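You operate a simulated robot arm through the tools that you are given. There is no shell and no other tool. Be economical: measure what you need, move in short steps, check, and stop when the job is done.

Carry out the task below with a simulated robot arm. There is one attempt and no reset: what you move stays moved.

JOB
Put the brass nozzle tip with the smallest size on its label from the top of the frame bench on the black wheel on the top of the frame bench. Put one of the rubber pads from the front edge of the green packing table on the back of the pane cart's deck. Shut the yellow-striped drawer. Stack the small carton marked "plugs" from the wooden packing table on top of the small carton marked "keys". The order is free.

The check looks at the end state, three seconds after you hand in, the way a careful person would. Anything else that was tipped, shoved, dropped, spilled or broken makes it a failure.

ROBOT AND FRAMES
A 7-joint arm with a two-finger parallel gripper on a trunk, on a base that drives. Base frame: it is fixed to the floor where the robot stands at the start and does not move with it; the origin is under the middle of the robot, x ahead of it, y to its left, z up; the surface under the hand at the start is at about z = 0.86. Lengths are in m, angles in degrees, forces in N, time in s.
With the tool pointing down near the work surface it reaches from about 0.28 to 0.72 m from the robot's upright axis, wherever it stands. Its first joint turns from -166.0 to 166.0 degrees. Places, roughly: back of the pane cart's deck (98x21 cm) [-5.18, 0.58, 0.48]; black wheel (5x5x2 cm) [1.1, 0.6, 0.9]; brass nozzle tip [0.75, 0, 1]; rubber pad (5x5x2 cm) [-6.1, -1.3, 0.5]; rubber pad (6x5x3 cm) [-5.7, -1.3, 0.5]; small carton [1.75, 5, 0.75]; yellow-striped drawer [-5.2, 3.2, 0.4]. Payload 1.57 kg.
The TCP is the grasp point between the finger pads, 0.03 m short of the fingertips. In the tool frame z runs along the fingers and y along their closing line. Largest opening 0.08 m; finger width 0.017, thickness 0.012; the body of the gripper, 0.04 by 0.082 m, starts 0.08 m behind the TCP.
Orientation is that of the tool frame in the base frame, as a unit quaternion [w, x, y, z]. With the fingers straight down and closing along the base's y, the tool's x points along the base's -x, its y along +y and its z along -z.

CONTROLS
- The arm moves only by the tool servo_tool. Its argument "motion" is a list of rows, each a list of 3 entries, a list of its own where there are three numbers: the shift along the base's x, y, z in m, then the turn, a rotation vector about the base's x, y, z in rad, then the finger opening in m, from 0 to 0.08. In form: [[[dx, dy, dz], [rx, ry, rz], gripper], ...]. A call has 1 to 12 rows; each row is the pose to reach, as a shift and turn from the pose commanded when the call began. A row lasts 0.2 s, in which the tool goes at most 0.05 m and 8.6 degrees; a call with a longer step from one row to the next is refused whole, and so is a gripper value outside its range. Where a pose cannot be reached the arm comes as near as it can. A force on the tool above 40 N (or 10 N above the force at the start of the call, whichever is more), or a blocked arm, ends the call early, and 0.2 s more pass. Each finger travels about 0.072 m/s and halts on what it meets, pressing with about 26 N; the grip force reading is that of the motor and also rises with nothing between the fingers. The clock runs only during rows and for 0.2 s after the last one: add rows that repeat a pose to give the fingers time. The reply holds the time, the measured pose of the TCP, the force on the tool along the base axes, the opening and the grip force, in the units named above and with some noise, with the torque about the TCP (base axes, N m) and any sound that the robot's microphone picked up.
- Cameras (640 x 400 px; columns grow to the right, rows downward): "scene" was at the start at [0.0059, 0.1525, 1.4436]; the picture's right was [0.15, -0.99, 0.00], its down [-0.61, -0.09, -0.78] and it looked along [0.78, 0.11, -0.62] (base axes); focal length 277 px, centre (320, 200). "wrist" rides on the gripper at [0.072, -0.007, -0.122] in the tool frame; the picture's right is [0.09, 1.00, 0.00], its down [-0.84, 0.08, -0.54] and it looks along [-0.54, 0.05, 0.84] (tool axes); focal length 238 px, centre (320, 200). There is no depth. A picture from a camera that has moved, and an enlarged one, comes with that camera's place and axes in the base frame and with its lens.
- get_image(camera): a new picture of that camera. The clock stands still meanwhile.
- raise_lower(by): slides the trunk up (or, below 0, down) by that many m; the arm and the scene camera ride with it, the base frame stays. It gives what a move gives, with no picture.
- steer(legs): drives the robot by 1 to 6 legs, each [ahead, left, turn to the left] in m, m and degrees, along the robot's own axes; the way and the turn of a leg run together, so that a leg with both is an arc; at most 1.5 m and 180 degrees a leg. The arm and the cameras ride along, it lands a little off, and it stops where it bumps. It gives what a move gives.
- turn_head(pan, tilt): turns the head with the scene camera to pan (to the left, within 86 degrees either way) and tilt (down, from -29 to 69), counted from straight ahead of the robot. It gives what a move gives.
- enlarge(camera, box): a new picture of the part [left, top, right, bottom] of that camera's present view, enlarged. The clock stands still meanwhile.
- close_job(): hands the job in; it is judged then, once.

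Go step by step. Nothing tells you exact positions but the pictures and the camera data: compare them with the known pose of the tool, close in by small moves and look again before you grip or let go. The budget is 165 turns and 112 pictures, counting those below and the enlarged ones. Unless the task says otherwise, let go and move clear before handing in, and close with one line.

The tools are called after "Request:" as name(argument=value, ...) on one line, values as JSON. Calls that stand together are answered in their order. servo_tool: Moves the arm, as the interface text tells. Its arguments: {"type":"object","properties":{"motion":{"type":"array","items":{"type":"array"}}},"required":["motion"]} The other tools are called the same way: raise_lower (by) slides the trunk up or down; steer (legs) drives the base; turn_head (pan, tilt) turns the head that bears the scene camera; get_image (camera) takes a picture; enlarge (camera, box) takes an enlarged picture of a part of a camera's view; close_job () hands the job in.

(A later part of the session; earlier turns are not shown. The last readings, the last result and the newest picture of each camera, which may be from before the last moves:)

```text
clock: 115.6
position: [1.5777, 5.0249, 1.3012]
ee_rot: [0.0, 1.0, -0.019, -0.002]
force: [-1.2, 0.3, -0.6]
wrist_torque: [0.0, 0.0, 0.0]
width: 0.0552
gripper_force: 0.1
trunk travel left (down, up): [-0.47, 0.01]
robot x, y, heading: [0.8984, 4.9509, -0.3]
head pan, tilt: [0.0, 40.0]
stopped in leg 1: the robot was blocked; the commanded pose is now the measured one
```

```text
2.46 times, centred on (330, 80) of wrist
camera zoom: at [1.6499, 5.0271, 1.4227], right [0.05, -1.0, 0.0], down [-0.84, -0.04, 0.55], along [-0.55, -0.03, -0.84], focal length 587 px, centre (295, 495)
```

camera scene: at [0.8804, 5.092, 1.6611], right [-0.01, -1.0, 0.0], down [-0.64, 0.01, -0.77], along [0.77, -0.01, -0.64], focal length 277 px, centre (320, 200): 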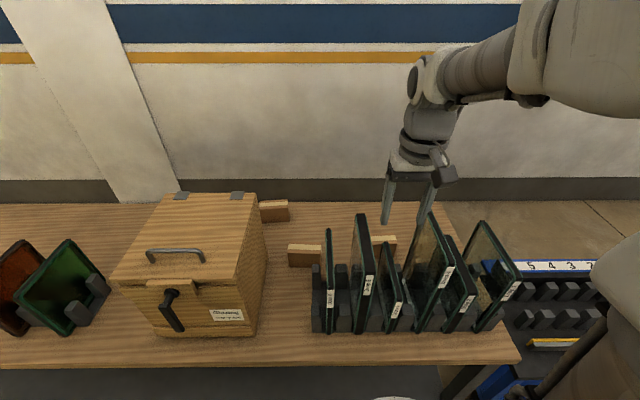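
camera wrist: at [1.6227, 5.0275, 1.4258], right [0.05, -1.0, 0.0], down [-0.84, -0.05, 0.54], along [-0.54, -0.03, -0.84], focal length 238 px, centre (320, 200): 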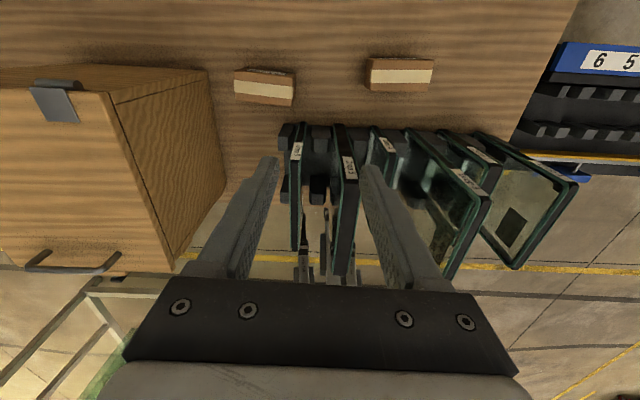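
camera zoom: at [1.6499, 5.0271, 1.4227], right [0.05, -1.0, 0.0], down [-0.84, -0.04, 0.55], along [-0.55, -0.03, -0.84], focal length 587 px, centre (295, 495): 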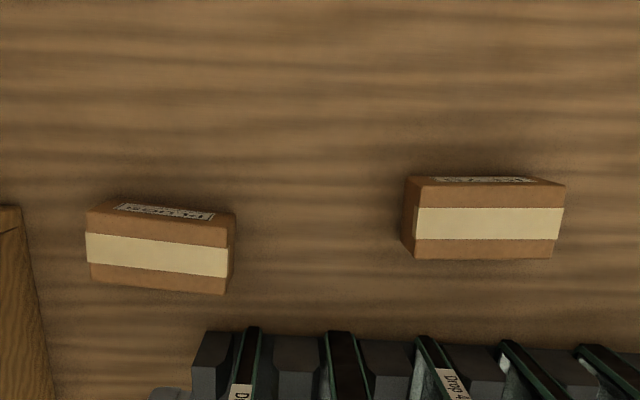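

Request:
enlarge(camera="wrist", box=[240, 75, 296, 110])

Request:
enlarge(camera="wrist", box=[368, 55, 432, 95])

```text
11.43 times, centred on (268, 92) of wrist
camera zoom: at [1.6499, 5.0271, 1.4227], right [0.05, -1.0, 0.0], down [-0.84, -0.04, 0.55], along [-0.55, -0.03, -0.84], focal length 2724 px, centre (914, 1429)
```

zoom: 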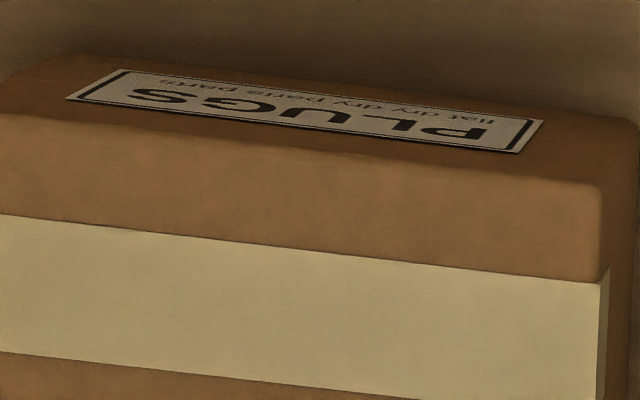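

```text
10.00 times, centred on (400, 75) of wrist
camera zoom: at [1.6499, 5.0271, 1.4227], right [0.05, -1.0, 0.0], down [-0.84, -0.04, 0.55], along [-0.55, -0.03, -0.84], focal length 2384 px, centre (-480, 1450)
```

zoom: 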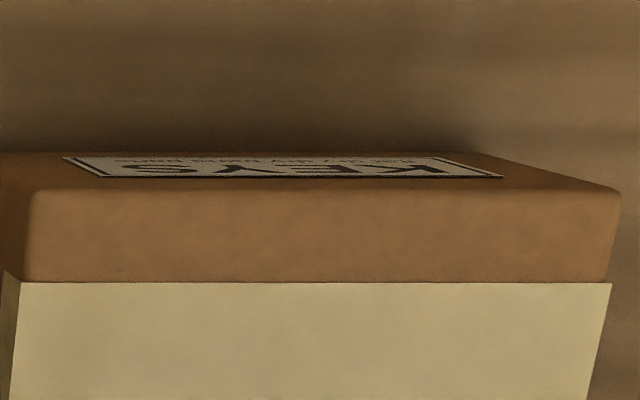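

B is PLUGS at about (1.54, 5.14) and C is KEYS at about (1.58, 4.86). I'll shift left so the forearm passes between pane 6 and the box, and turn the fingers to close along x.

Request:
steer(legs=[[-0.05, 0.21, 0], [0.042, 0, 0]])

Request:
servo_tool(motion=[[[0, 0, 0.0], [0, 0, -0.145], 0.078], [[0, 0, 0.0], [0, 0, -0.29], 0.078], [[0, 0, 0.0], [0, 0, -0.435], 0.078], [[0, 0, 0], [0, 0, -0.58], 0.078], [[0, 0, 0], [0, 0, -0.725], 0.078], [[0, 0, 0], [0, 0, -0.87], 0.078], [[0, 0, 0], [0, 0, -1.015], 0.078], [[0, 0, 0], [0, 0, -1.16], 0.078], [[0, 0, 0], [0, 0, -1.305], 0.078], [[0, 0, 0], [0, 0, -1.45], 0.078], [[0, 0, 0], [0, 0, -1.59], 0.078]])

Request:
get_image(camera="wrist")

Request:
get_image(camera="scene")

```text
clock: 118.4
position: [1.5718, 5.2335, 1.3003]
ee_rot: [0.0, 1.0, -0.019, -0.002]
force: [0.2, -0.3, 0.1]
wrist_torque: [0.01, 0.04, -0.01]
width: 0.0552
gripper_force: 0.0
trunk travel left (down, up): [-0.47, 0.01]
robot x, y, heading: [0.8962, 5.1575, -0.7]
head pan, tilt: [0.0, 40.0]
```

```text
clock: 120.8
position: [1.5708, 5.2321, 1.3003]
ee_rot: [0.001, -0.685, 0.729, 0.002]
force: [0.3, 0.5, -0.4]
wrist_torque: [-0.01, 0.0, 0.01]
width: 0.078
gripper_force: 0.0
trunk travel left (down, up): [-0.47, 0.01]
robot x, y, heading: [0.8927, 5.1625, -0.6]
head pan, tilt: [0.0, 40.0]
```

```text
72 pictures are left
camera wrist: at [1.5732, 5.1593, 1.4227], right [-1.0, -0.03, 0.0], down [-0.03, 0.84, 0.55], along [-0.02, 0.55, -0.84], focal length 238 px, centre (320, 200)
```

wrist: 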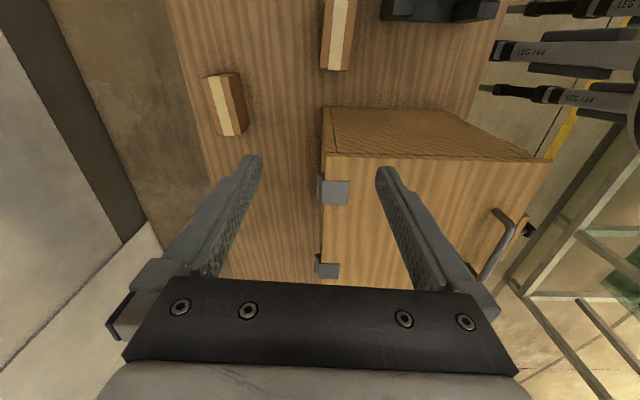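

```text
71 pictures are left
camera scene: at [0.9008, 5.3006, 1.6611], right [-0.01, -1.0, 0.0], down [-0.64, 0.01, -0.77], along [0.77, -0.01, -0.64], focal length 277 px, centre (320, 200)
```

scene: 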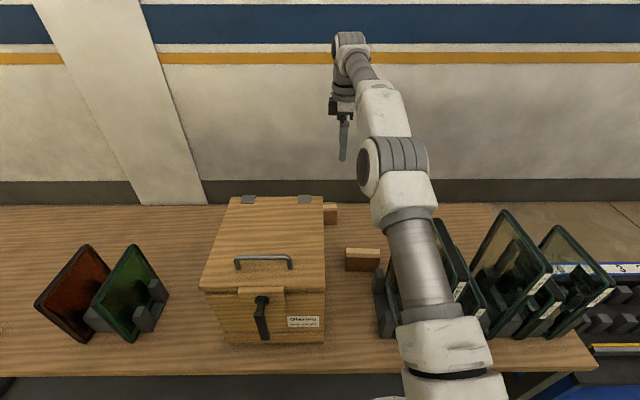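

B confirmed at about (1.54, 5.14). I'll move above it and look.

Request:
servo_tool(motion=[[[-0.015, -0.045, 0.0], [0, 0, 0], 0.08], [[-0.03, -0.092, 0.0], [0, 0, 0], 0.08], [[-0.03, -0.092, -0.04], [0, 0, 0], 0.08], [[-0.03, -0.092, -0.08], [0, 0, 0], 0.08], [[-0.03, -0.092, -0.12], [0, 0, 0], 0.08]])

Request:
get_image(camera="wrist")

Request:
get_image(camera="scene")

```text
clock: 122.0
position: [1.5403, 5.1407, 1.1798]
ee_rot: [0.001, -0.687, 0.727, 0.001]
force: [0.3, -0.5, -0.2]
wrist_torque: [0.0, 0.0, 0.02]
width: 0.0799
gripper_force: 0.1
trunk travel left (down, up): [-0.47, 0.01]
robot x, y, heading: [0.8937, 5.1618, -0.5]
head pan, tilt: [0.0, 40.0]
```

```text
70 pictures are left
camera wrist: at [1.5428, 5.067, 1.3021], right [-1.0, -0.03, 0.0], down [-0.03, 0.84, 0.55], along [-0.02, 0.55, -0.84], focal length 238 px, centre (320, 200)
```

wrist: 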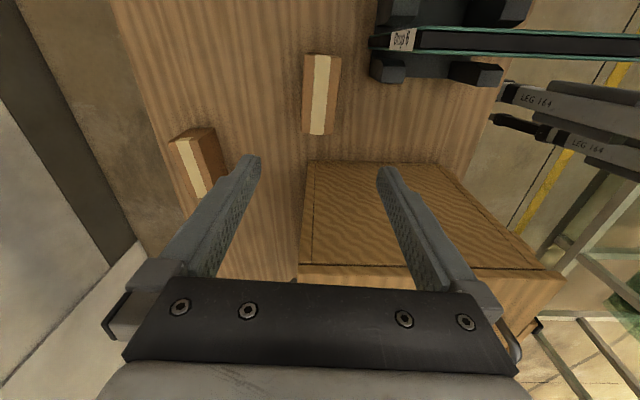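

```text
69 pictures are left
camera scene: at [0.901, 5.3005, 1.6611], right [-0.01, -1.0, 0.0], down [-0.64, 0.01, -0.77], along [0.77, -0.01, -0.64], focal length 277 px, centre (320, 200)
```

scene: 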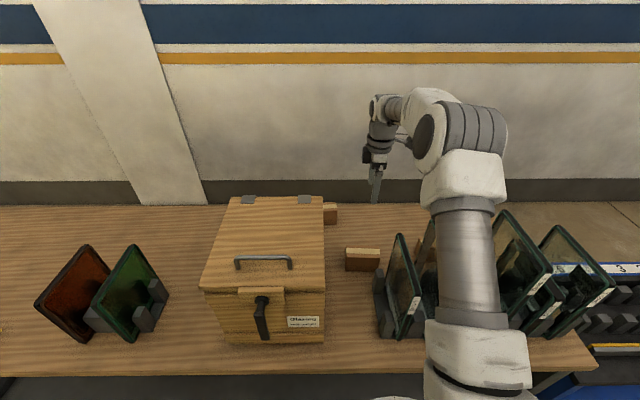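

Request:
servo_tool(motion=[[[-0.001, -0.003, -0.04], [0, 0, 0], 0.08], [[-0.001, -0.003, -0.08], [0, 0, 0], 0.08], [[-0.001, -0.003, -0.12], [0, 0, 0], 0.08], [[-0.001, -0.003, -0.16], [0, 0, 0], 0.08], [[-0.001, -0.003, -0.2], [0, 0, 0], 0.08], [[-0.001, -0.003, -0.235], [0, 0, 0], 0.08]])

Request:
get_image(camera="wrist")

Request:
get_image(camera="scene")

```text
clock: 123.4
position: [1.5388, 5.1381, 0.9453]
ee_rot: [0.002, -0.686, 0.727, 0.002]
force: [0.8, 0.6, -0.3]
wrist_torque: [0.0, 0.01, 0.04]
width: 0.0802
gripper_force: 0.1
trunk travel left (down, up): [-0.47, 0.01]
robot x, y, heading: [0.8923, 5.1637, -0.5]
head pan, tilt: [0.0, 40.0]
```

```text
68 pictures are left
camera wrist: at [1.5421, 5.0646, 1.0677], right [-1.0, -0.03, 0.0], down [-0.03, 0.84, 0.55], along [-0.02, 0.55, -0.84], focal length 238 px, centre (320, 200)
```

wrist: 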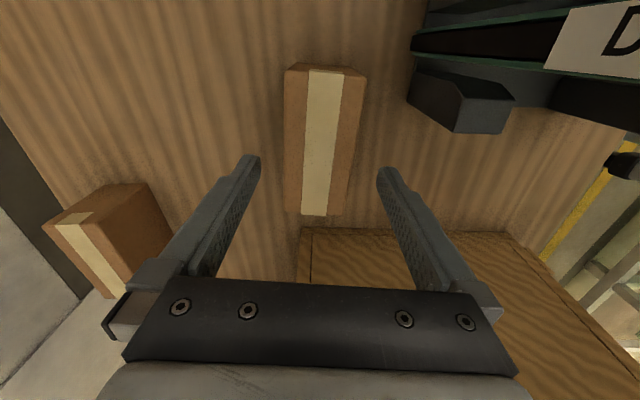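

```text
67 pictures are left
camera scene: at [0.901, 5.3006, 1.6611], right [-0.01, -1.0, 0.0], down [-0.64, 0.01, -0.77], along [0.77, -0.01, -0.64], focal length 277 px, centre (320, 200)
```

scene: 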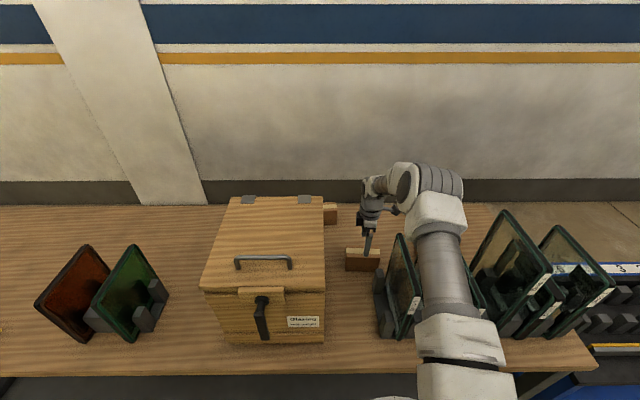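

Request:
enlarge(camera="scene", box=[330, 140, 570, 360])

```text
1.82 times, centred on (450, 250) of scene
camera zoom: at [0.901, 5.3006, 1.6611], right [-0.01, -1.0, 0.0], down [-0.64, 0.01, -0.77], along [0.77, -0.01, -0.64], focal length 504 px, centre (84, 109)
```

zoom: 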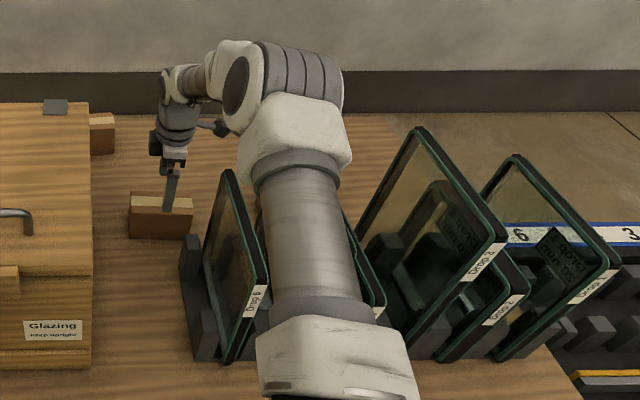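

The arm clears the panes. I'll descend the last 7 cm and grip.

Request:
servo_tool(motion=[[[0, 0, -0.03], [0, 0, 0], 0.08], [[0, 0, -0.055], [0, 0, 0], 0.08], [[0, 0, -0.07], [0, 0, 0], 0.08], [[0, 0, -0.07], [0, 0, 0], 0.07]])

Request:
get_image(camera="wrist")

Request:
enlarge(camera="scene", box=[330, 140, 490, 290])

```text
clock: 124.4
position: [1.5392, 5.1389, 0.876]
ee_rot: [0.002, -0.687, 0.727, 0.002]
force: [-0.2, 0.0, 0.3]
wrist_torque: [0.02, -0.02, 0.02]
width: 0.0699
gripper_force: 0.0
trunk travel left (down, up): [-0.47, 0.01]
robot x, y, heading: [0.8905, 5.1626, -0.6]
head pan, tilt: [0.0, 40.0]
```

```text
65 pictures are left
camera wrist: at [1.5428, 5.0647, 0.9974], right [-1.0, -0.03, 0.0], down [-0.03, 0.84, 0.55], along [-0.02, 0.55, -0.84], focal length 238 px, centre (320, 200)
```

wrist: 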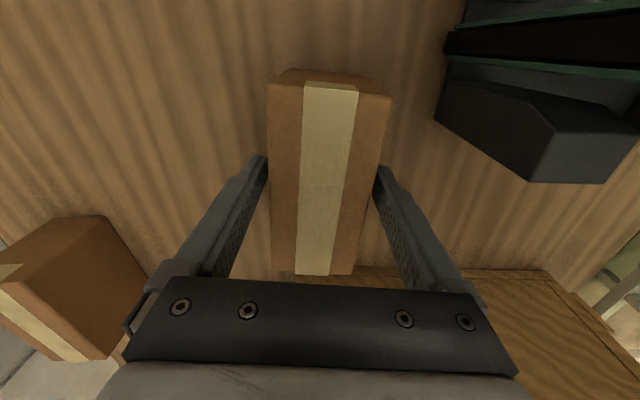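

```text
2.67 times, centred on (410, 215) of scene
camera zoom: at [0.9008, 5.3006, 1.6611], right [-0.01, -1.0, 0.0], down [-0.64, 0.01, -0.77], along [0.77, -0.01, -0.64], focal length 739 px, centre (80, 160)
```

zoom: 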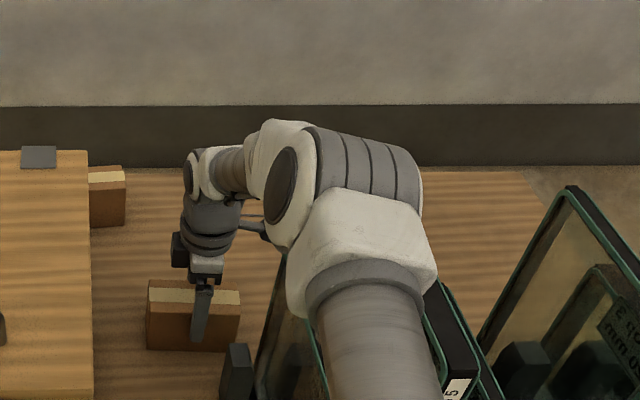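

Request:
servo_tool(motion=[[[0, 0, 0], [0, 0, 0], 0.055], [[0, 0, 0], [0, 0, 0], 0.04], [[0, 0, 0], [0, 0, 0], 0.03], [[0, 0, 0], [0, 0, 0], 0.03], [[0, 0, 0.01], [0, 0, 0], 0.03], [[0, 0, 0.02], [0, 0, 0], 0.03]])

Request:
get_image(camera="wrist")

```text
clock: 125.8
position: [1.5402, 5.1377, 0.8946]
ee_rot: [0.002, -0.686, 0.727, 0.002]
force: [0.1, -0.4, -1.9]
wrist_torque: [-0.03, -0.01, 0.03]
width: 0.0578
gripper_force: 25.7
trunk travel left (down, up): [-0.47, 0.01]
robot x, y, heading: [0.8925, 5.1559, -0.5]
head pan, tilt: [0.0, 40.0]
```

```text
63 pictures are left
camera wrist: at [1.5425, 5.0642, 1.0177], right [-1.0, -0.03, 0.0], down [-0.03, 0.84, 0.55], along [-0.02, 0.55, -0.84], focal length 238 px, centre (320, 200)
```

wrist: 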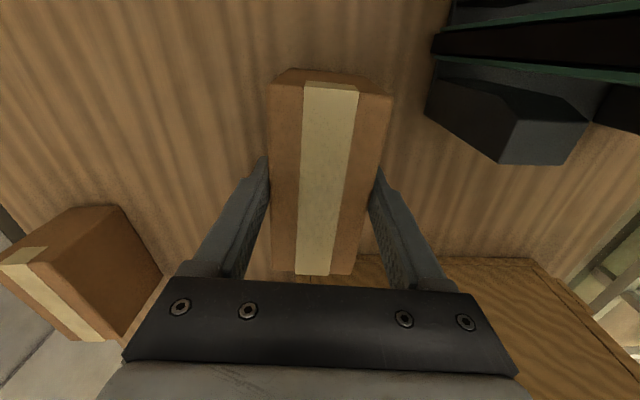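

PLUGS is held. I'll lift high, then shift the base right to line up with KEYS.

Request:
servo_tool(motion=[[[0, 0, 0.045], [0, 0, 0], 0.03], [[0, 0, 0.09], [0, 0, 0], 0.03], [[0, 0, 0.135], [0, 0, 0], 0.03], [[0, 0, 0.18], [0, 0, 0], 0.03], [[0, 0, 0.225], [0, 0, 0], 0.03], [[0, 0, 0.27], [0, 0, 0], 0.03], [[0, 0, 0.315], [0, 0, 0], 0.03], [[0, 0, 0.36], [0, 0, 0], 0.03], [[0, 0, 0.38], [0, 0, 0], 0.03]])

Request:
steer(legs=[[-0.06, -0.27, 0], [0.06, 0, 0]])

Request:
get_image(camera="wrist")

Request:
get_image(camera="scene")

```text
clock: 127.8
position: [1.5395, 5.1383, 1.276]
ee_rot: [0.002, -0.686, 0.727, 0.003]
force: [0.7, 0.1, -2.2]
wrist_torque: [0.0, -0.05, -0.01]
width: 0.0576
gripper_force: 26.0
trunk travel left (down, up): [-0.47, 0.01]
robot x, y, heading: [0.8906, 5.1639, -0.5]
head pan, tilt: [0.0, 40.0]
```

```text
clock: 131.1
position: [1.5381, 4.8691, 1.2758]
ee_rot: [0.001, -0.687, 0.727, 0.003]
force: [0.8, 0.9, -2.4]
wrist_torque: [-0.01, 0.02, -0.04]
width: 0.058
gripper_force: 26.0
trunk travel left (down, up): [-0.47, 0.01]
robot x, y, heading: [0.8881, 4.8936, -0.5]
head pan, tilt: [0.0, 40.0]
```

```text
62 pictures are left
camera wrist: at [1.5416, 4.7949, 1.3977], right [-1.0, -0.04, 0.0], down [-0.03, 0.84, 0.55], along [-0.02, 0.55, -0.84], focal length 238 px, centre (320, 200)
```

wrist: 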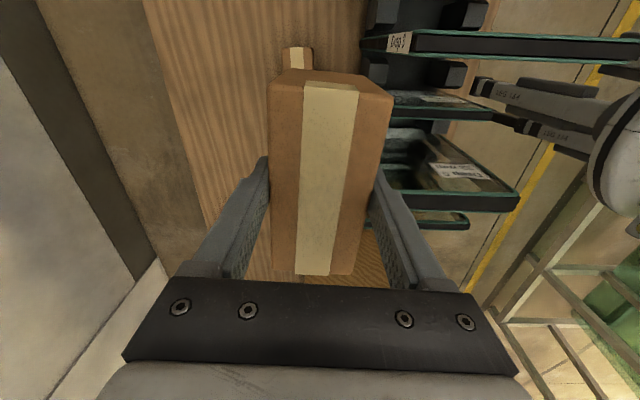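

```text
61 pictures are left
camera scene: at [0.8995, 5.0304, 1.6611], right [-0.01, -1.0, 0.0], down [-0.64, 0.0, -0.77], along [0.77, -0.01, -0.64], focal length 277 px, centre (320, 200)
```

scene: 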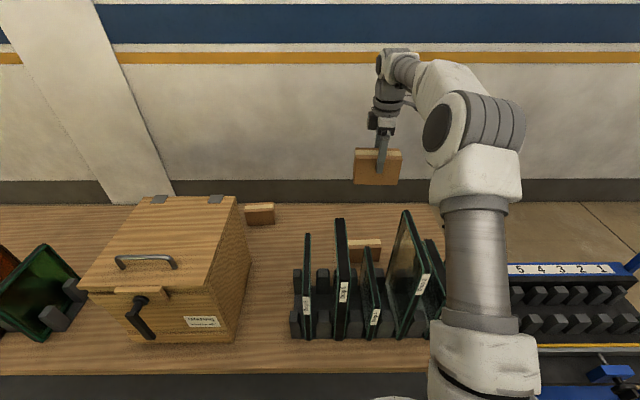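

Request:
servo_tool(motion=[[[0.018, -0.004, -0.02], [0, 0, 0.05], 0.03], [[0.035, -0.008, -0.05], [0, 0, 0.1], 0.03], [[0.035, -0.008, -0.095], [0, 0, 0.1], 0.03], [[0.035, -0.008, -0.14], [0, 0, 0.1], 0.03], [[0.035, -0.008, -0.185], [0, 0, 0.1], 0.03], [[0.035, -0.008, -0.22], [0, 0, 0.1], 0.03]])

Request:
get_image(camera="wrist")

Request:
enlarge(camera="scene", box=[290, 140, 490, 290])

```text
clock: 132.5
position: [1.574, 4.8606, 1.0572]
ee_rot: [-0.001, 0.722, -0.691, -0.002]
force: [0.8, -0.9, -2.5]
wrist_torque: [-0.01, -0.04, 0.01]
width: 0.0575
gripper_force: 25.7
trunk travel left (down, up): [-0.47, 0.01]
robot x, y, heading: [0.8912, 4.8924, -0.3]
head pan, tilt: [0.0, 40.0]
```

```text
60 pictures are left
camera wrist: at [1.5838, 4.7877, 1.1779], right [-0.99, -0.14, 0.0], down [-0.11, 0.83, 0.55], along [-0.07, 0.54, -0.84], focal length 238 px, centre (320, 200)
```

wrist: 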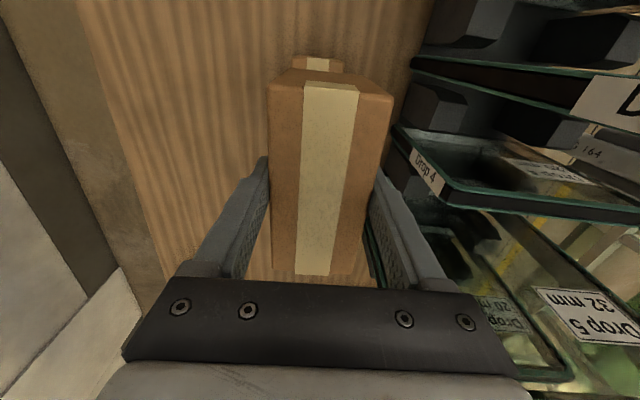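

```text
2.67 times, centred on (390, 215) of scene
camera zoom: at [0.8991, 5.0304, 1.6611], right [-0.01, -1.0, 0.0], down [-0.64, 0.0, -0.77], along [0.77, -0.01, -0.64], focal length 739 px, centre (133, 160)
```

zoom: 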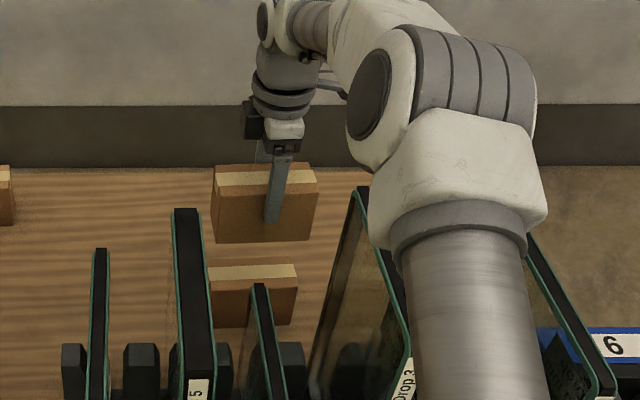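

Request:
servo_tool(motion=[[[0.003, -0.004, -0.03], [0, 0, 0], 0.03], [[0.003, -0.004, -0.06], [0, 0, 0], 0.03], [[0.003, -0.004, -0.085], [0, 0, 0], 0.03]])

Request:
enlarge(camera="scene", box=[330, 190, 426, 250])

Request:
enlarge(camera="wrist", box=[240, 30, 400, 130])

```text
clock: 133.3
position: [1.5767, 4.8572, 0.97]
ee_rot: [-0.002, 0.722, -0.691, -0.001]
force: [-0.4, 0.3, -1.8]
wrist_torque: [-0.03, -0.02, -0.03]
width: 0.0577
gripper_force: 25.6
trunk travel left (down, up): [-0.47, 0.01]
robot x, y, heading: [0.8914, 4.8921, -0.5]
head pan, tilt: [0.0, 40.0]
```

```text
6.67 times, centred on (378, 220) of scene
camera zoom: at [0.8989, 5.0304, 1.6611], right [-0.01, -1.0, 0.0], down [-0.64, 0.0, -0.77], along [0.77, -0.01, -0.64], focal length 1848 px, centre (-67, 67)
```

zoom: 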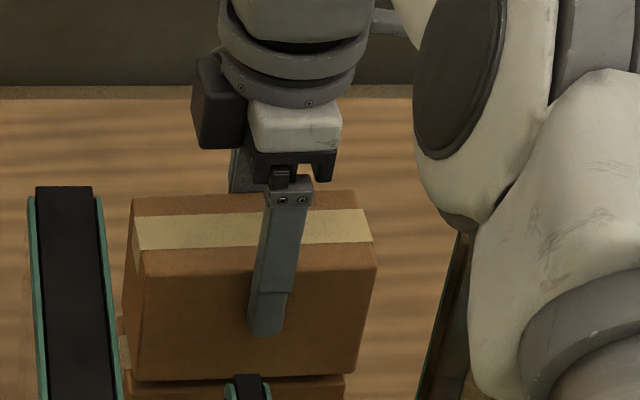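

```text
4.00 times, centred on (320, 80) of wrist
camera zoom: at [1.5871, 4.7836, 1.093], right [-0.99, -0.14, 0.0], down [-0.11, 0.83, 0.55], along [-0.07, 0.54, -0.84], focal length 953 px, centre (320, 680)
```

zoom: 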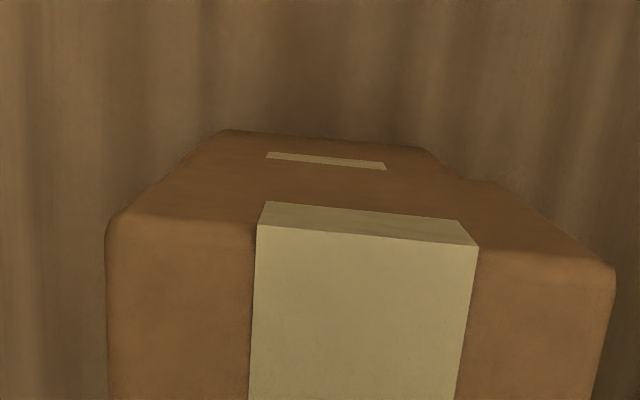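

Request:
servo_tool(motion=[[[0.003, 0.006, 0.0], [0, 0, 0], 0.03], [[0.003, 0.006, -0.004], [0, 0, 0], 0.03], [[0.003, 0.006, -0.007], [0, 0, 0], 0.03]])

Request:
enlarge(camera="scene", box=[330, 190, 426, 250])

```text
clock: 134.1
position: [1.5789, 4.8625, 0.9648]
ee_rot: [-0.001, 0.723, -0.691, -0.002]
force: [0.3, 0.2, -1.6]
wrist_torque: [0.03, 0.01, -0.03]
width: 0.0579
gripper_force: 26.0
trunk travel left (down, up): [-0.47, 0.01]
robot x, y, heading: [0.8944, 4.8898, -0.2]
head pan, tilt: [0.0, 40.0]
```

```text
6.67 times, centred on (378, 220) of scene
camera zoom: at [0.8988, 5.0304, 1.6611], right [-0.01, -1.0, 0.0], down [-0.64, 0.0, -0.77], along [0.77, -0.01, -0.64], focal length 1848 px, centre (-67, 67)
```

zoom: 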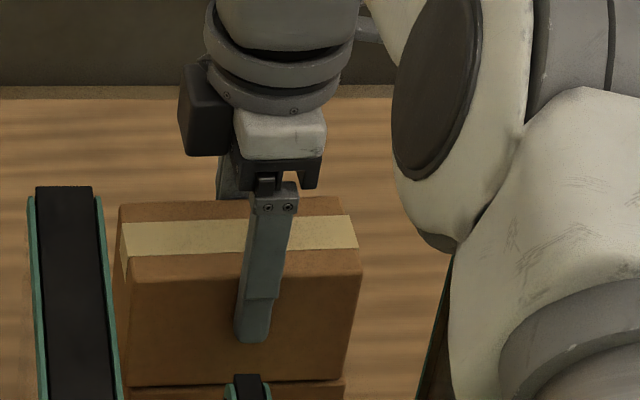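

Aligned with KEYS. I'll lower to contact.

Request:
servo_tool(motion=[[[0, 0, -0.003], [0, 0, 0], 0.03], [[0, 0, -0.006], [0, 0, 0], 0.03], [[0, 0, -0.009], [0, 0, 0], 0.03]])

```text
clock: 134.9
position: [1.5793, 4.8636, 0.9613]
ee_rot: [-0.004, 0.723, -0.691, 0.002]
force: [-4.2, -0.5, 24.3]
wrist_torque: [0.0, 0.59, -0.01]
width: 0.0578
gripper_force: 26.2
trunk travel left (down, up): [-0.47, 0.01]
robot x, y, heading: [0.8942, 4.8882, -0.3]
head pan, tilt: [0.0, 40.0]
```

Request:
servo_tool(motion=[[[0, 0, 0.006], [0, 0, 0], 0.03], [[0, 0, 0.006], [0, 0, 0], 0.05], [[0, 0, 0.006], [0, 0, 0], 0.06], [[0, 0, 0.006], [0, 0, 0], 0.07], [[0, 0, 0.006], [0, 0, 0], 0.078], [[0, 0, 0.006], [0, 0, 0], 0.078]])

Request:
get_image(camera="wrist")

Request:
enlarge(camera="scene", box=[330, 190, 426, 250])

```text
clock: 136.3
position: [1.5787, 4.8626, 0.9607]
ee_rot: [-0.002, 0.722, -0.692, -0.001]
force: [-0.1, -0.2, 0.8]
wrist_torque: [0.02, 0.01, 0.01]
width: 0.0779
gripper_force: 0.1
trunk travel left (down, up): [-0.47, 0.01]
robot x, y, heading: [0.8935, 4.8914, -0.4]
head pan, tilt: [0.0, 40.0]
```

```text
55 pictures are left
camera wrist: at [1.5889, 4.7897, 1.0832], right [-0.99, -0.14, 0.0], down [-0.11, 0.83, 0.55], along [-0.07, 0.54, -0.84], focal length 238 px, centre (320, 200)
```

wrist: 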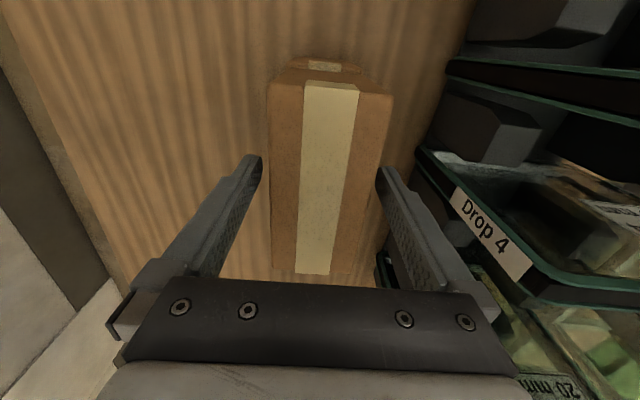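

```text
6.67 times, centred on (378, 220) of scene
camera zoom: at [0.8986, 5.0304, 1.6611], right [-0.01, -1.0, 0.0], down [-0.64, 0.0, -0.77], along [0.77, -0.01, -0.64], focal length 1848 px, centre (-67, 67)
```

zoom: 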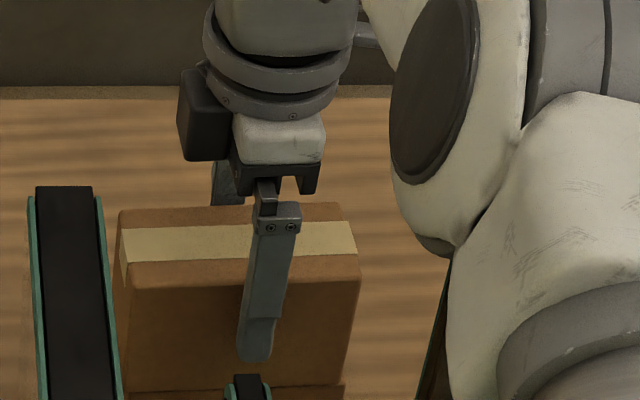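

Stacked and stable. I'll lift straight up and check the stack.

Request:
servo_tool(motion=[[[0, 0, 0.03], [0, 0, 0], 0.078], [[0, 0, 0.075], [0, 0, 0], 0.078], [[0, 0, 0.12], [0, 0, 0], 0.078], [[0, 0, 0.165], [0, 0, 0], 0.078], [[0, 0, 0.21], [0, 0, 0], 0.078], [[0, 0, 0.255], [0, 0, 0], 0.078], [[0, 0, 0.3], [0, 0, 0], 0.078], [[-0.02, 0, 0.33], [0, 0, 0], 0.078]])

Request:
get_image(camera="scene")

```text
clock: 138.1
position: [1.5574, 4.8623, 1.2913]
ee_rot: [-0.001, 0.722, -0.692, -0.002]
force: [0.4, -0.6, -0.6]
wrist_torque: [-0.02, -0.01, -0.01]
width: 0.0782
gripper_force: 0.0
trunk travel left (down, up): [-0.47, 0.01]
robot x, y, heading: [0.894, 4.8882, -0.5]
head pan, tilt: [0.0, 40.0]
```

```text
53 pictures are left
camera scene: at [0.898, 5.0304, 1.6611], right [-0.01, -1.0, 0.0], down [-0.64, 0.0, -0.77], along [0.77, -0.01, -0.64], focal length 277 px, centre (320, 200)
```

scene: 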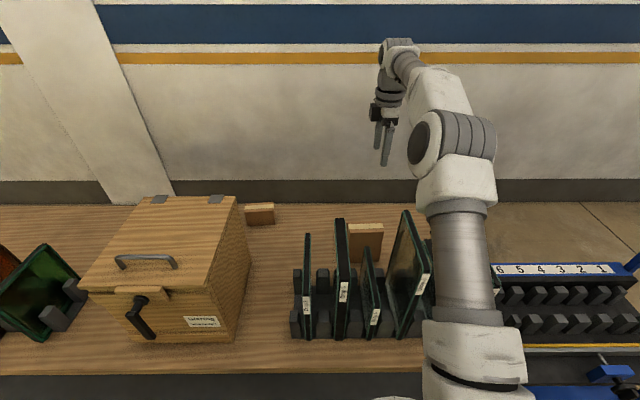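

The stack is good. I'll back out, fold the arm, drive south to open floor and look west.

Request:
steer(legs=[[-0.5, 0, 0], [0, -1.4, 0], [0, -1.5, 0]])

Request:
servo_tool(motion=[[[-0.04, 0, 0], [0, 0, -0.14], 0.07], [[-0.08, 0, 0], [0, 0, -0.28], 0.07], [[-0.12, 0, 0], [0, 0, -0.42], 0.07], [[-0.16, 0, 0], [0, 0, -0.56], 0.07], [[-0.2, 0, 0], [0, 0, -0.7], 0.07], [[-0.24, 0, 0], [0, 0, -0.84], 0.07], [[-0.27, 0, 0], [0, 0, -0.98], 0.07], [[-0.29, 0, 0], [0, 0, -1.12], 0.07], [[-0.3, 0, 0], [0, 0, -1.26], 0.07], [[-0.3, 0, 0], [0, 0, -1.4], 0.07], [[-0.3, 0, 0], [0, 0, -1.54], 0.07]])

Request:
steer(legs=[[0, 0, 150]])

Request:
turn_head(pan=30, tilt=12)

Request:
get_image(camera="scene")

```text
clock: 163.0
position: [1.0662, 1.9739, 1.2907]
ee_rot: [-0.001, 0.725, -0.689, -0.002]
force: [0.4, 0.2, 0.5]
wrist_torque: [0.03, 0.01, 0.01]
width: 0.0781
gripper_force: 0.1
trunk travel left (down, up): [-0.47, 0.01]
robot x, y, heading: [0.4013, 1.9987, -0.1]
head pan, tilt: [0.0, 40.0]
```

```text
clock: 165.4
position: [0.7659, 1.9741, 1.2909]
ee_rot: [0.003, -0.041, 0.999, 0.0]
force: [0.2, 0.5, 0.1]
wrist_torque: [-0.02, 0.02, -0.02]
width: 0.0702
gripper_force: 0.0
trunk travel left (down, up): [-0.47, 0.01]
robot x, y, heading: [0.3983, 2.0, 0.1]
head pan, tilt: [0.0, 40.0]
```

```text
clock: 174.1
position: [0.0958, 2.2023, 1.2905]
ee_rot: [-0.001, 0.975, -0.224, -0.004]
force: [-0.9, 0.4, -0.1]
wrist_torque: [-0.02, -0.01, 0.01]
width: 0.0701
gripper_force: 0.0
trunk travel left (down, up): [-0.47, 0.01]
robot x, y, heading: [0.3965, 1.9993, 149.6]
head pan, tilt: [0.0, 40.0]
```

```text
clock: 175.1
position: [0.0949, 2.2033, 1.2915]
ee_rot: [-0.001, 0.975, -0.224, -0.003]
force: [0.1, -0.3, -0.4]
wrist_torque: [-0.01, 0.03, 0.01]
width: 0.0698
gripper_force: 0.1
trunk travel left (down, up): [-0.47, 0.01]
robot x, y, heading: [0.403, 2.0008, 149.4]
head pan, tilt: [30.0, 12.0]
```

```text
52 pictures are left
camera scene: at [0.3047, 1.8367, 1.7055], right [0.01, 1.0, 0.0], down [0.21, 0.0, -0.98], along [-0.98, 0.01, -0.21], focal length 277 px, centre (320, 200)
```

scene: 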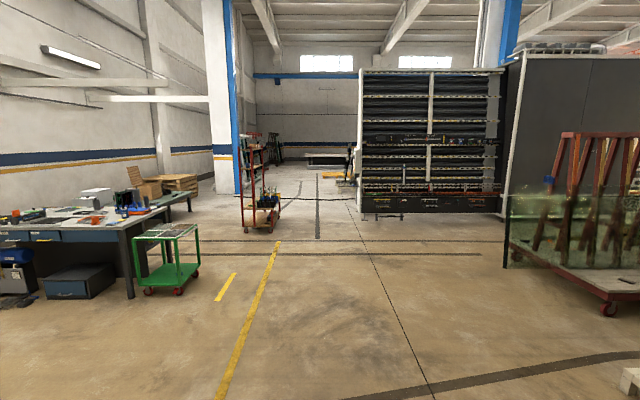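

Looking west I see the red pane cart near (-5.2, 0.6) and the big rack with drawers to its right. I'll drive toward the drawer.

Request:
steer(legs=[[0, 0, 30], [1.5, 0, 0], [1.5, 0, 0], [1.0, -0.6, 0]])

Request:
turn_head(pan=0, tilt=25)

Request:
get_image(camera="scene")

```text
clock: 202.9
position: [-3.9305, 2.7936, 1.2897]
ee_rot: [0.001, 1.0, 0.015, -0.003]
force: [0.5, -0.1, -0.1]
wrist_torque: [-0.02, 0.0, 0.01]
width: 0.0699
gripper_force: 0.1
trunk travel left (down, up): [-0.47, 0.01]
robot x, y, heading: [-3.5644, 2.7532, 177.1]
head pan, tilt: [30.0, 12.0]
```

```text
clock: 203.8
position: [-3.9301, 2.7942, 1.291]
ee_rot: [0.0, 1.0, 0.015, -0.003]
force: [-0.6, 0.1, 0.9]
wrist_torque: [-0.02, -0.03, 0.02]
width: 0.0703
gripper_force: 0.1
trunk travel left (down, up): [-0.47, 0.01]
robot x, y, heading: [-3.5664, 2.754, 177.3]
head pan, tilt: [0.0, 25.0]
```

```text
51 pictures are left
camera scene: at [-3.5846, 2.6134, 1.6845], right [0.05, 1.0, 0.0], down [0.42, -0.02, -0.91], along [-0.91, 0.04, -0.42], focal length 277 px, centre (320, 200)
```

scene: 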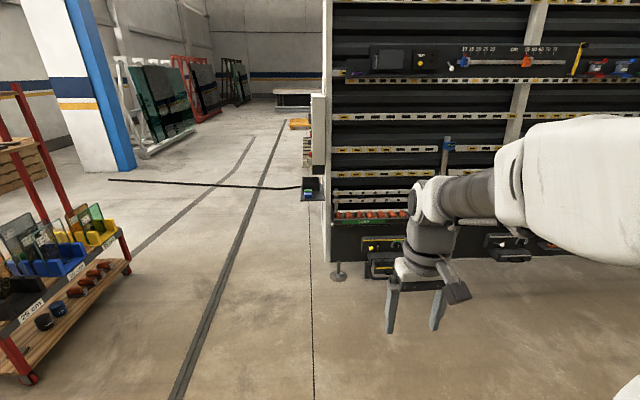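

Request:
enlarge(camera="scene", box=[320, 200, 560, 350])

```text
2.67 times, centred on (440, 275) of scene
camera zoom: at [-3.5846, 2.6134, 1.6845], right [0.05, 1.0, 0.0], down [0.42, -0.02, -0.91], along [-0.91, 0.04, -0.42], focal length 739 px, centre (0, 0)
```

zoom: 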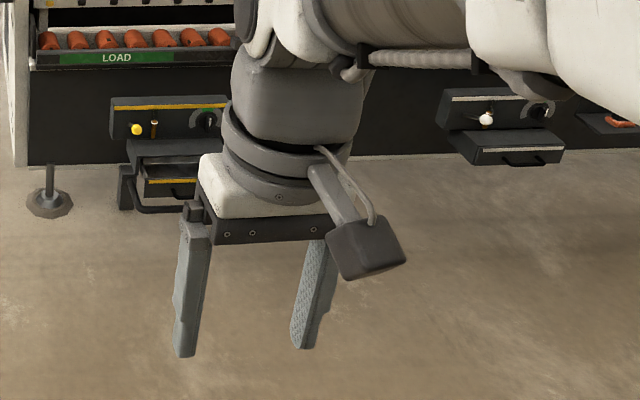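

The yellow-striped drawer is open at about (-5.2, 3.16, 0.35). I'll lower the trunk and move closer.

Request:
raise_lower(by=-0.4)

Request:
steer(legs=[[0, 0, 2.7], [0.6, -0.55, 0]])

Request:
turn_head(pan=5, tilt=35)

Request:
get_image(camera="scene")

```text
clock: 207.7
position: [-3.9316, 2.7948, 0.8914]
ee_rot: [0.0, 1.0, 0.016, -0.003]
force: [-0.1, -0.1, 0.3]
wrist_torque: [0.01, -0.01, -0.01]
width: 0.0701
gripper_force: 0.0
trunk travel left (down, up): [-0.07, 0.41]
robot x, y, heading: [-3.5644, 2.7514, 177.5]
head pan, tilt: [0.0, 25.0]
```

```text
clock: 212.7
position: [-4.5282, 3.3247, 0.8912]
ee_rot: [0.0, 0.999, 0.04, -0.003]
force: [-0.2, 0.5, 0.5]
wrist_torque: [0.01, 0.01, 0.01]
width: 0.07
gripper_force: 0.1
trunk travel left (down, up): [-0.07, 0.41]
robot x, y, heading: [-4.1616, 3.301, 180.1]
head pan, tilt: [0.0, 25.0]
```

```text
clock: 213.4
position: [-4.5273, 3.3246, 0.8897]
ee_rot: [0.0, 0.999, 0.04, -0.003]
force: [0.5, -0.2, 1.0]
wrist_torque: [-0.01, 0.01, -0.01]
width: 0.0699
gripper_force: 0.1
trunk travel left (down, up): [-0.07, 0.41]
robot x, y, heading: [-4.1612, 3.3006, 179.8]
head pan, tilt: [5.0, 35.0]
```

```text
49 pictures are left
camera scene: at [-4.1682, 3.1534, 1.2687], right [-0.09, 1.0, 0.0], down [0.57, 0.05, -0.82], along [-0.82, -0.07, -0.57], focal length 277 px, centre (320, 200)
```

scene: 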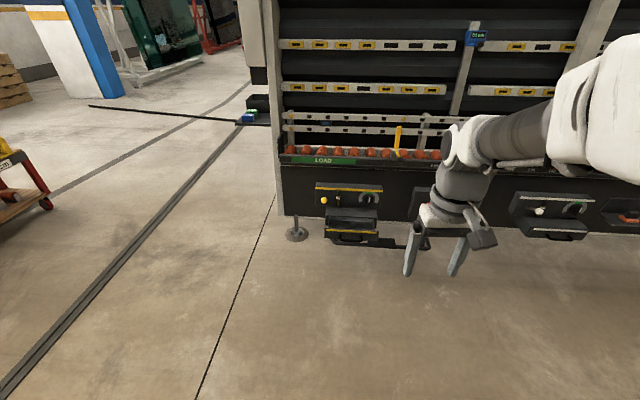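

Request:
enlarge(camera="scene", box=[280, 150, 440, 260])

```text
3.64 times, centred on (360, 205) of scene
camera zoom: at [-4.1682, 3.1534, 1.2687], right [-0.09, 1.0, 0.0], down [0.57, 0.05, -0.82], along [-0.82, -0.07, -0.57], focal length 1008 px, centre (174, 182)
```

zoom: 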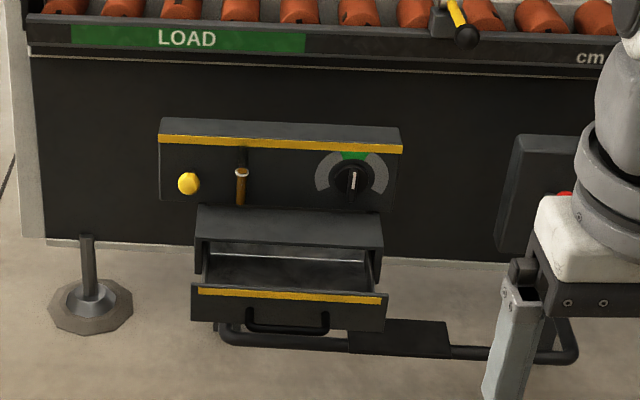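

The drawer's front panel (yellow stripe, z about 0.365) is near x -5.20 and centred at y about 3.22. I'll move in and lower the closed gripper, tilted forward, in front of it.

Request:
steer(legs=[[0.42, 0.07, 0]])

Request:
servo_tool(motion=[[[-0.01, 0, -0.045], [0, 0.085, 0], 0.05], [[-0.02, 0, -0.09], [0, 0.17, 0], 0.03], [[-0.03, 0, -0.135], [0, 0.255, 0], 0.01], [[-0.04, 0, -0.18], [0, 0.34, 0], 0.0], [[-0.05, 0, -0.225], [0, 0.425, 0], 0.0], [[-0.06, 0, -0.27], [0, 0.51, 0], 0.0], [[-0.07, 0, -0.315], [0, 0.595, 0], 0.0], [[-0.08, 0, -0.36], [0, 0.68, 0], 0.0], [[-0.09, 0, -0.405], [0, 0.765, 0], 0.0], [[-0.1, 0, -0.44], [0, 0.85, 0], 0.0]])

Request:
get_image(camera="scene")

Request:
get_image(camera="wrist")

```text
clock: 216.7
position: [-4.9454, 3.2549, 0.8891]
ee_rot: [0.0, 0.999, 0.041, -0.002]
force: [0.4, 0.0, -0.2]
wrist_torque: [0.02, 0.03, 0.02]
width: 0.0699
gripper_force: 0.1
trunk travel left (down, up): [-0.07, 0.41]
robot x, y, heading: [-4.5778, 3.232, -179.9]
head pan, tilt: [5.0, 35.0]
```

```text
clock: 218.9
position: [-5.0445, 3.2532, 0.451]
ee_rot: [-0.016, 0.909, 0.037, -0.415]
force: [-0.5, -0.1, -0.1]
wrist_torque: [0.0, -0.01, 0.02]
width: 0.0003
gripper_force: 21.3
trunk travel left (down, up): [-0.07, 0.41]
robot x, y, heading: [-4.5801, 3.2315, -179.9]
head pan, tilt: [5.0, 35.0]
```

```text
47 pictures are left
camera scene: at [-4.5849, 3.0829, 1.2688], right [-0.09, 1.0, 0.0], down [0.57, 0.05, -0.82], along [-0.82, -0.07, -0.57], focal length 277 px, centre (320, 200)
```

scene: 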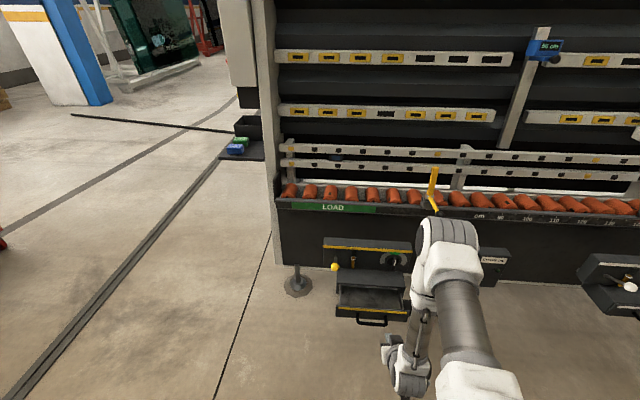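

```text
46 pictures are left
camera wrist: at [-4.9062, 3.2647, 0.4764], right [0.11, -0.98, -0.13], down [-0.13, -0.14, 0.98], along [-0.98, -0.09, -0.15], focal length 238 px, centre (320, 200)
```

wrist: 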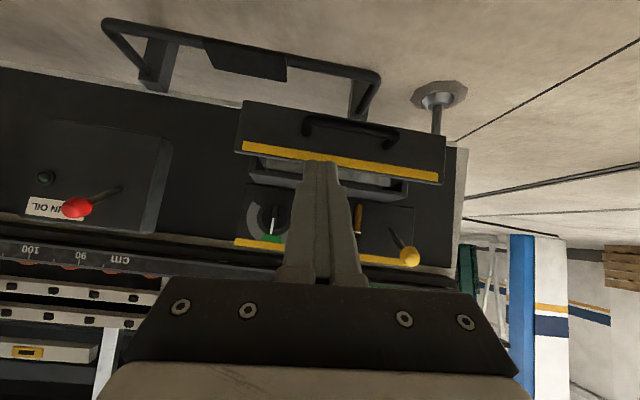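

Request:
servo_tool(motion=[[[-0.02, -0.02, -0.03], [0, 0, 0], 0.0], [[-0.04, -0.037, -0.058], [0, 0, 0], 0.0], [[-0.08, -0.037, -0.058], [0, 0, 0], 0.0], [[-0.11, -0.037, -0.058], [0, 0, 0], 0.0]])

Request:
get_image(camera="wrist")

Request:
get_image(camera="scene")

```text
clock: 219.9
position: [-5.1555, 3.2167, 0.3933]
ee_rot: [-0.016, 0.91, 0.038, -0.413]
force: [0.6, -0.8, 0.0]
wrist_torque: [0.0, -0.01, -0.01]
width: 0.0
gripper_force: 21.1
trunk travel left (down, up): [-0.07, 0.41]
robot x, y, heading: [-4.5735, 3.2312, -180.1]
head pan, tilt: [5.0, 35.0]
```

```text
45 pictures are left
camera wrist: at [-5.0158, 3.228, 0.4192], right [0.11, -0.98, -0.13], down [-0.13, -0.14, 0.98], along [-0.98, -0.09, -0.15], focal length 238 px, centre (320, 200)
```

wrist: 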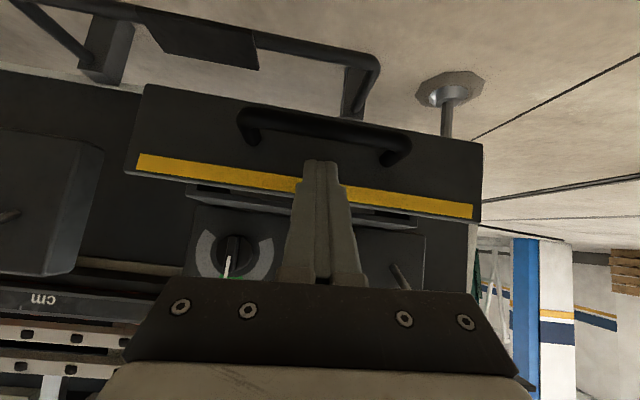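

```text
44 pictures are left
camera scene: at [-4.585, 3.0829, 1.2687], right [-0.09, 1.0, 0.0], down [0.57, 0.05, -0.82], along [-0.82, -0.07, -0.57], focal length 277 px, centre (320, 200)
```

scene: 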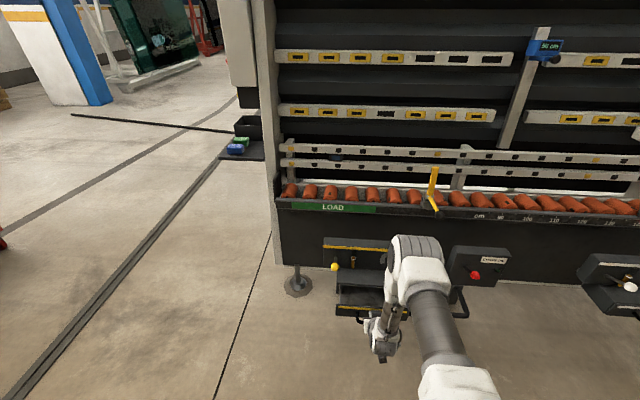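

The tips are right in front of the stripe. I'll push.

Request:
servo_tool(motion=[[[-0.02, 0, 0], [0, 0, 0], 0.0], [[-0.035, 0, 0], [0, 0, 0], 0.0], [[-0.05, 0, 0], [0, 0, 0], 0.0], [[-0.065, 0, 0], [0, 0, 0], 0.0], [[-0.08, 0, 0], [0, 0, 0], 0.0]])

Request:
get_image(camera="wrist")

```text
clock: 221.1
position: [-5.2355, 3.2178, 0.3933]
ee_rot: [-0.017, 0.909, 0.037, -0.415]
force: [0.1, -0.1, -0.4]
wrist_torque: [-0.01, -0.04, 0.05]
width: 0.0001
gripper_force: 21.4
trunk travel left (down, up): [-0.07, 0.41]
robot x, y, heading: [-4.577, 3.2329, -180.1]
head pan, tilt: [5.0, 35.0]
```

```text
43 pictures are left
camera wrist: at [-5.0957, 3.2278, 0.4195], right [0.11, -0.98, -0.13], down [-0.13, -0.14, 0.98], along [-0.98, -0.09, -0.15], focal length 238 px, centre (320, 200)
```

wrist: 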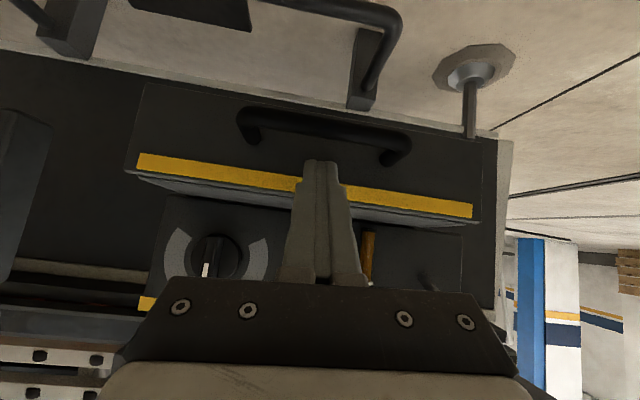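

Request:
servo_tool(motion=[[[-0.01, 0, 0], [0, 0, 0], 0.0], [[-0.02, 0, 0], [0, 0, 0], 0.0], [[-0.03, 0, 0], [0, 0, 0], 0.0], [[-0.04, 0, 0], [0, 0, 0], 0.0], [[-0.05, 0, 0], [0, 0, 0], 0.0], [[-0.06, 0, 0], [0, 0, 0], 0.0]])

Request:
get_image(camera="wrist")

```text
clock: 221.8
position: [-5.2444, 3.2164, 0.3856]
ee_rot: [-0.016, 0.913, 0.037, -0.405]
force: [2.2, -0.7, 0.3]
wrist_torque: [0.01, -0.01, -0.03]
width: 0.0
gripper_force: 21.1
trunk travel left (down, up): [-0.07, 0.41]
robot x, y, heading: [-4.5783, 3.2279, -180.1]
head pan, tilt: [5.0, 35.0]
stopped in row 3: the force on the tool passed its limit at 69 N (the readings are from after the stop); the commanded pose is now the measured one
```

```text
42 pictures are left
camera wrist: at [-5.1063, 3.2279, 0.415], right [0.12, -0.99, -0.13], down [-0.16, -0.14, 0.98], along [-0.98, -0.09, -0.17], focal length 238 px, centre (320, 200)
```

wrist: 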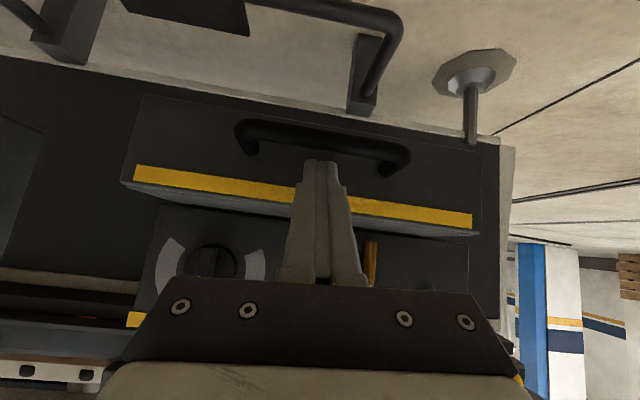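

It hit a firm stop, so it should be shut. I'll back away and check.

Request:
servo_tool(motion=[[[0.03, 0, 0], [0, 0, 0], 0.0], [[0.07, 0, 0.01], [0, 0, 0], 0.0], [[0.11, 0, 0.03], [0, -0.08, 0], 0.0], [[0.15, 0, 0.06], [0, -0.16, 0], 0.0], [[0.18, 0, 0.1], [0, -0.24, 0], 0.0], [[0.2, 0, 0.14], [0, -0.32, 0], 0.0], [[0.22, 0, 0.18], [0, -0.4, 0], 0.0], [[0.24, 0, 0.22], [0, -0.48, 0], 0.0], [[0.25, 0, 0.26], [0, -0.56, 0], 0.0], [[0.26, 0, 0.3], [0, -0.64, 0], 0.0], [[0.27, 0, 0.34], [0, -0.72, 0], 0.02], [[0.28, 0, 0.38], [0, -0.8, 0], 0.04]])

Request:
steer(legs=[[-0.3, 0, 0]])

Request:
enlarge(camera="scene", box=[260, 150, 440, 262])

```text
clock: 224.3
position: [-4.965, 3.2169, 0.7655]
ee_rot: [0.0, 0.999, 0.04, -0.016]
force: [-0.3, -0.1, -0.1]
wrist_torque: [0.03, 0.03, 0.02]
width: 0.04
gripper_force: 0.2
trunk travel left (down, up): [-0.07, 0.41]
robot x, y, heading: [-4.5774, 3.2317, -180.0]
head pan, tilt: [5.0, 35.0]
```

```text
clock: 226.9
position: [-4.6654, 3.2165, 0.766]
ee_rot: [0.0, 0.999, 0.04, -0.018]
force: [-0.1, 0.0, 0.7]
wrist_torque: [-0.02, 0.02, -0.02]
width: 0.04
gripper_force: 0.0
trunk travel left (down, up): [-0.07, 0.41]
robot x, y, heading: [-4.2763, 3.2312, 180.1]
head pan, tilt: [5.0, 35.0]
```

```text
3.56 times, centred on (350, 206) of scene
camera zoom: at [-4.2852, 3.0829, 1.2687], right [-0.09, 1.0, 0.0], down [0.57, 0.05, -0.82], along [-0.82, -0.07, -0.57], focal length 986 px, centre (213, 179)
```

zoom: 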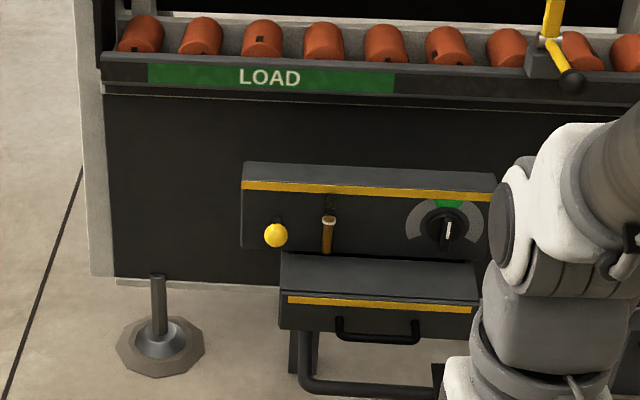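

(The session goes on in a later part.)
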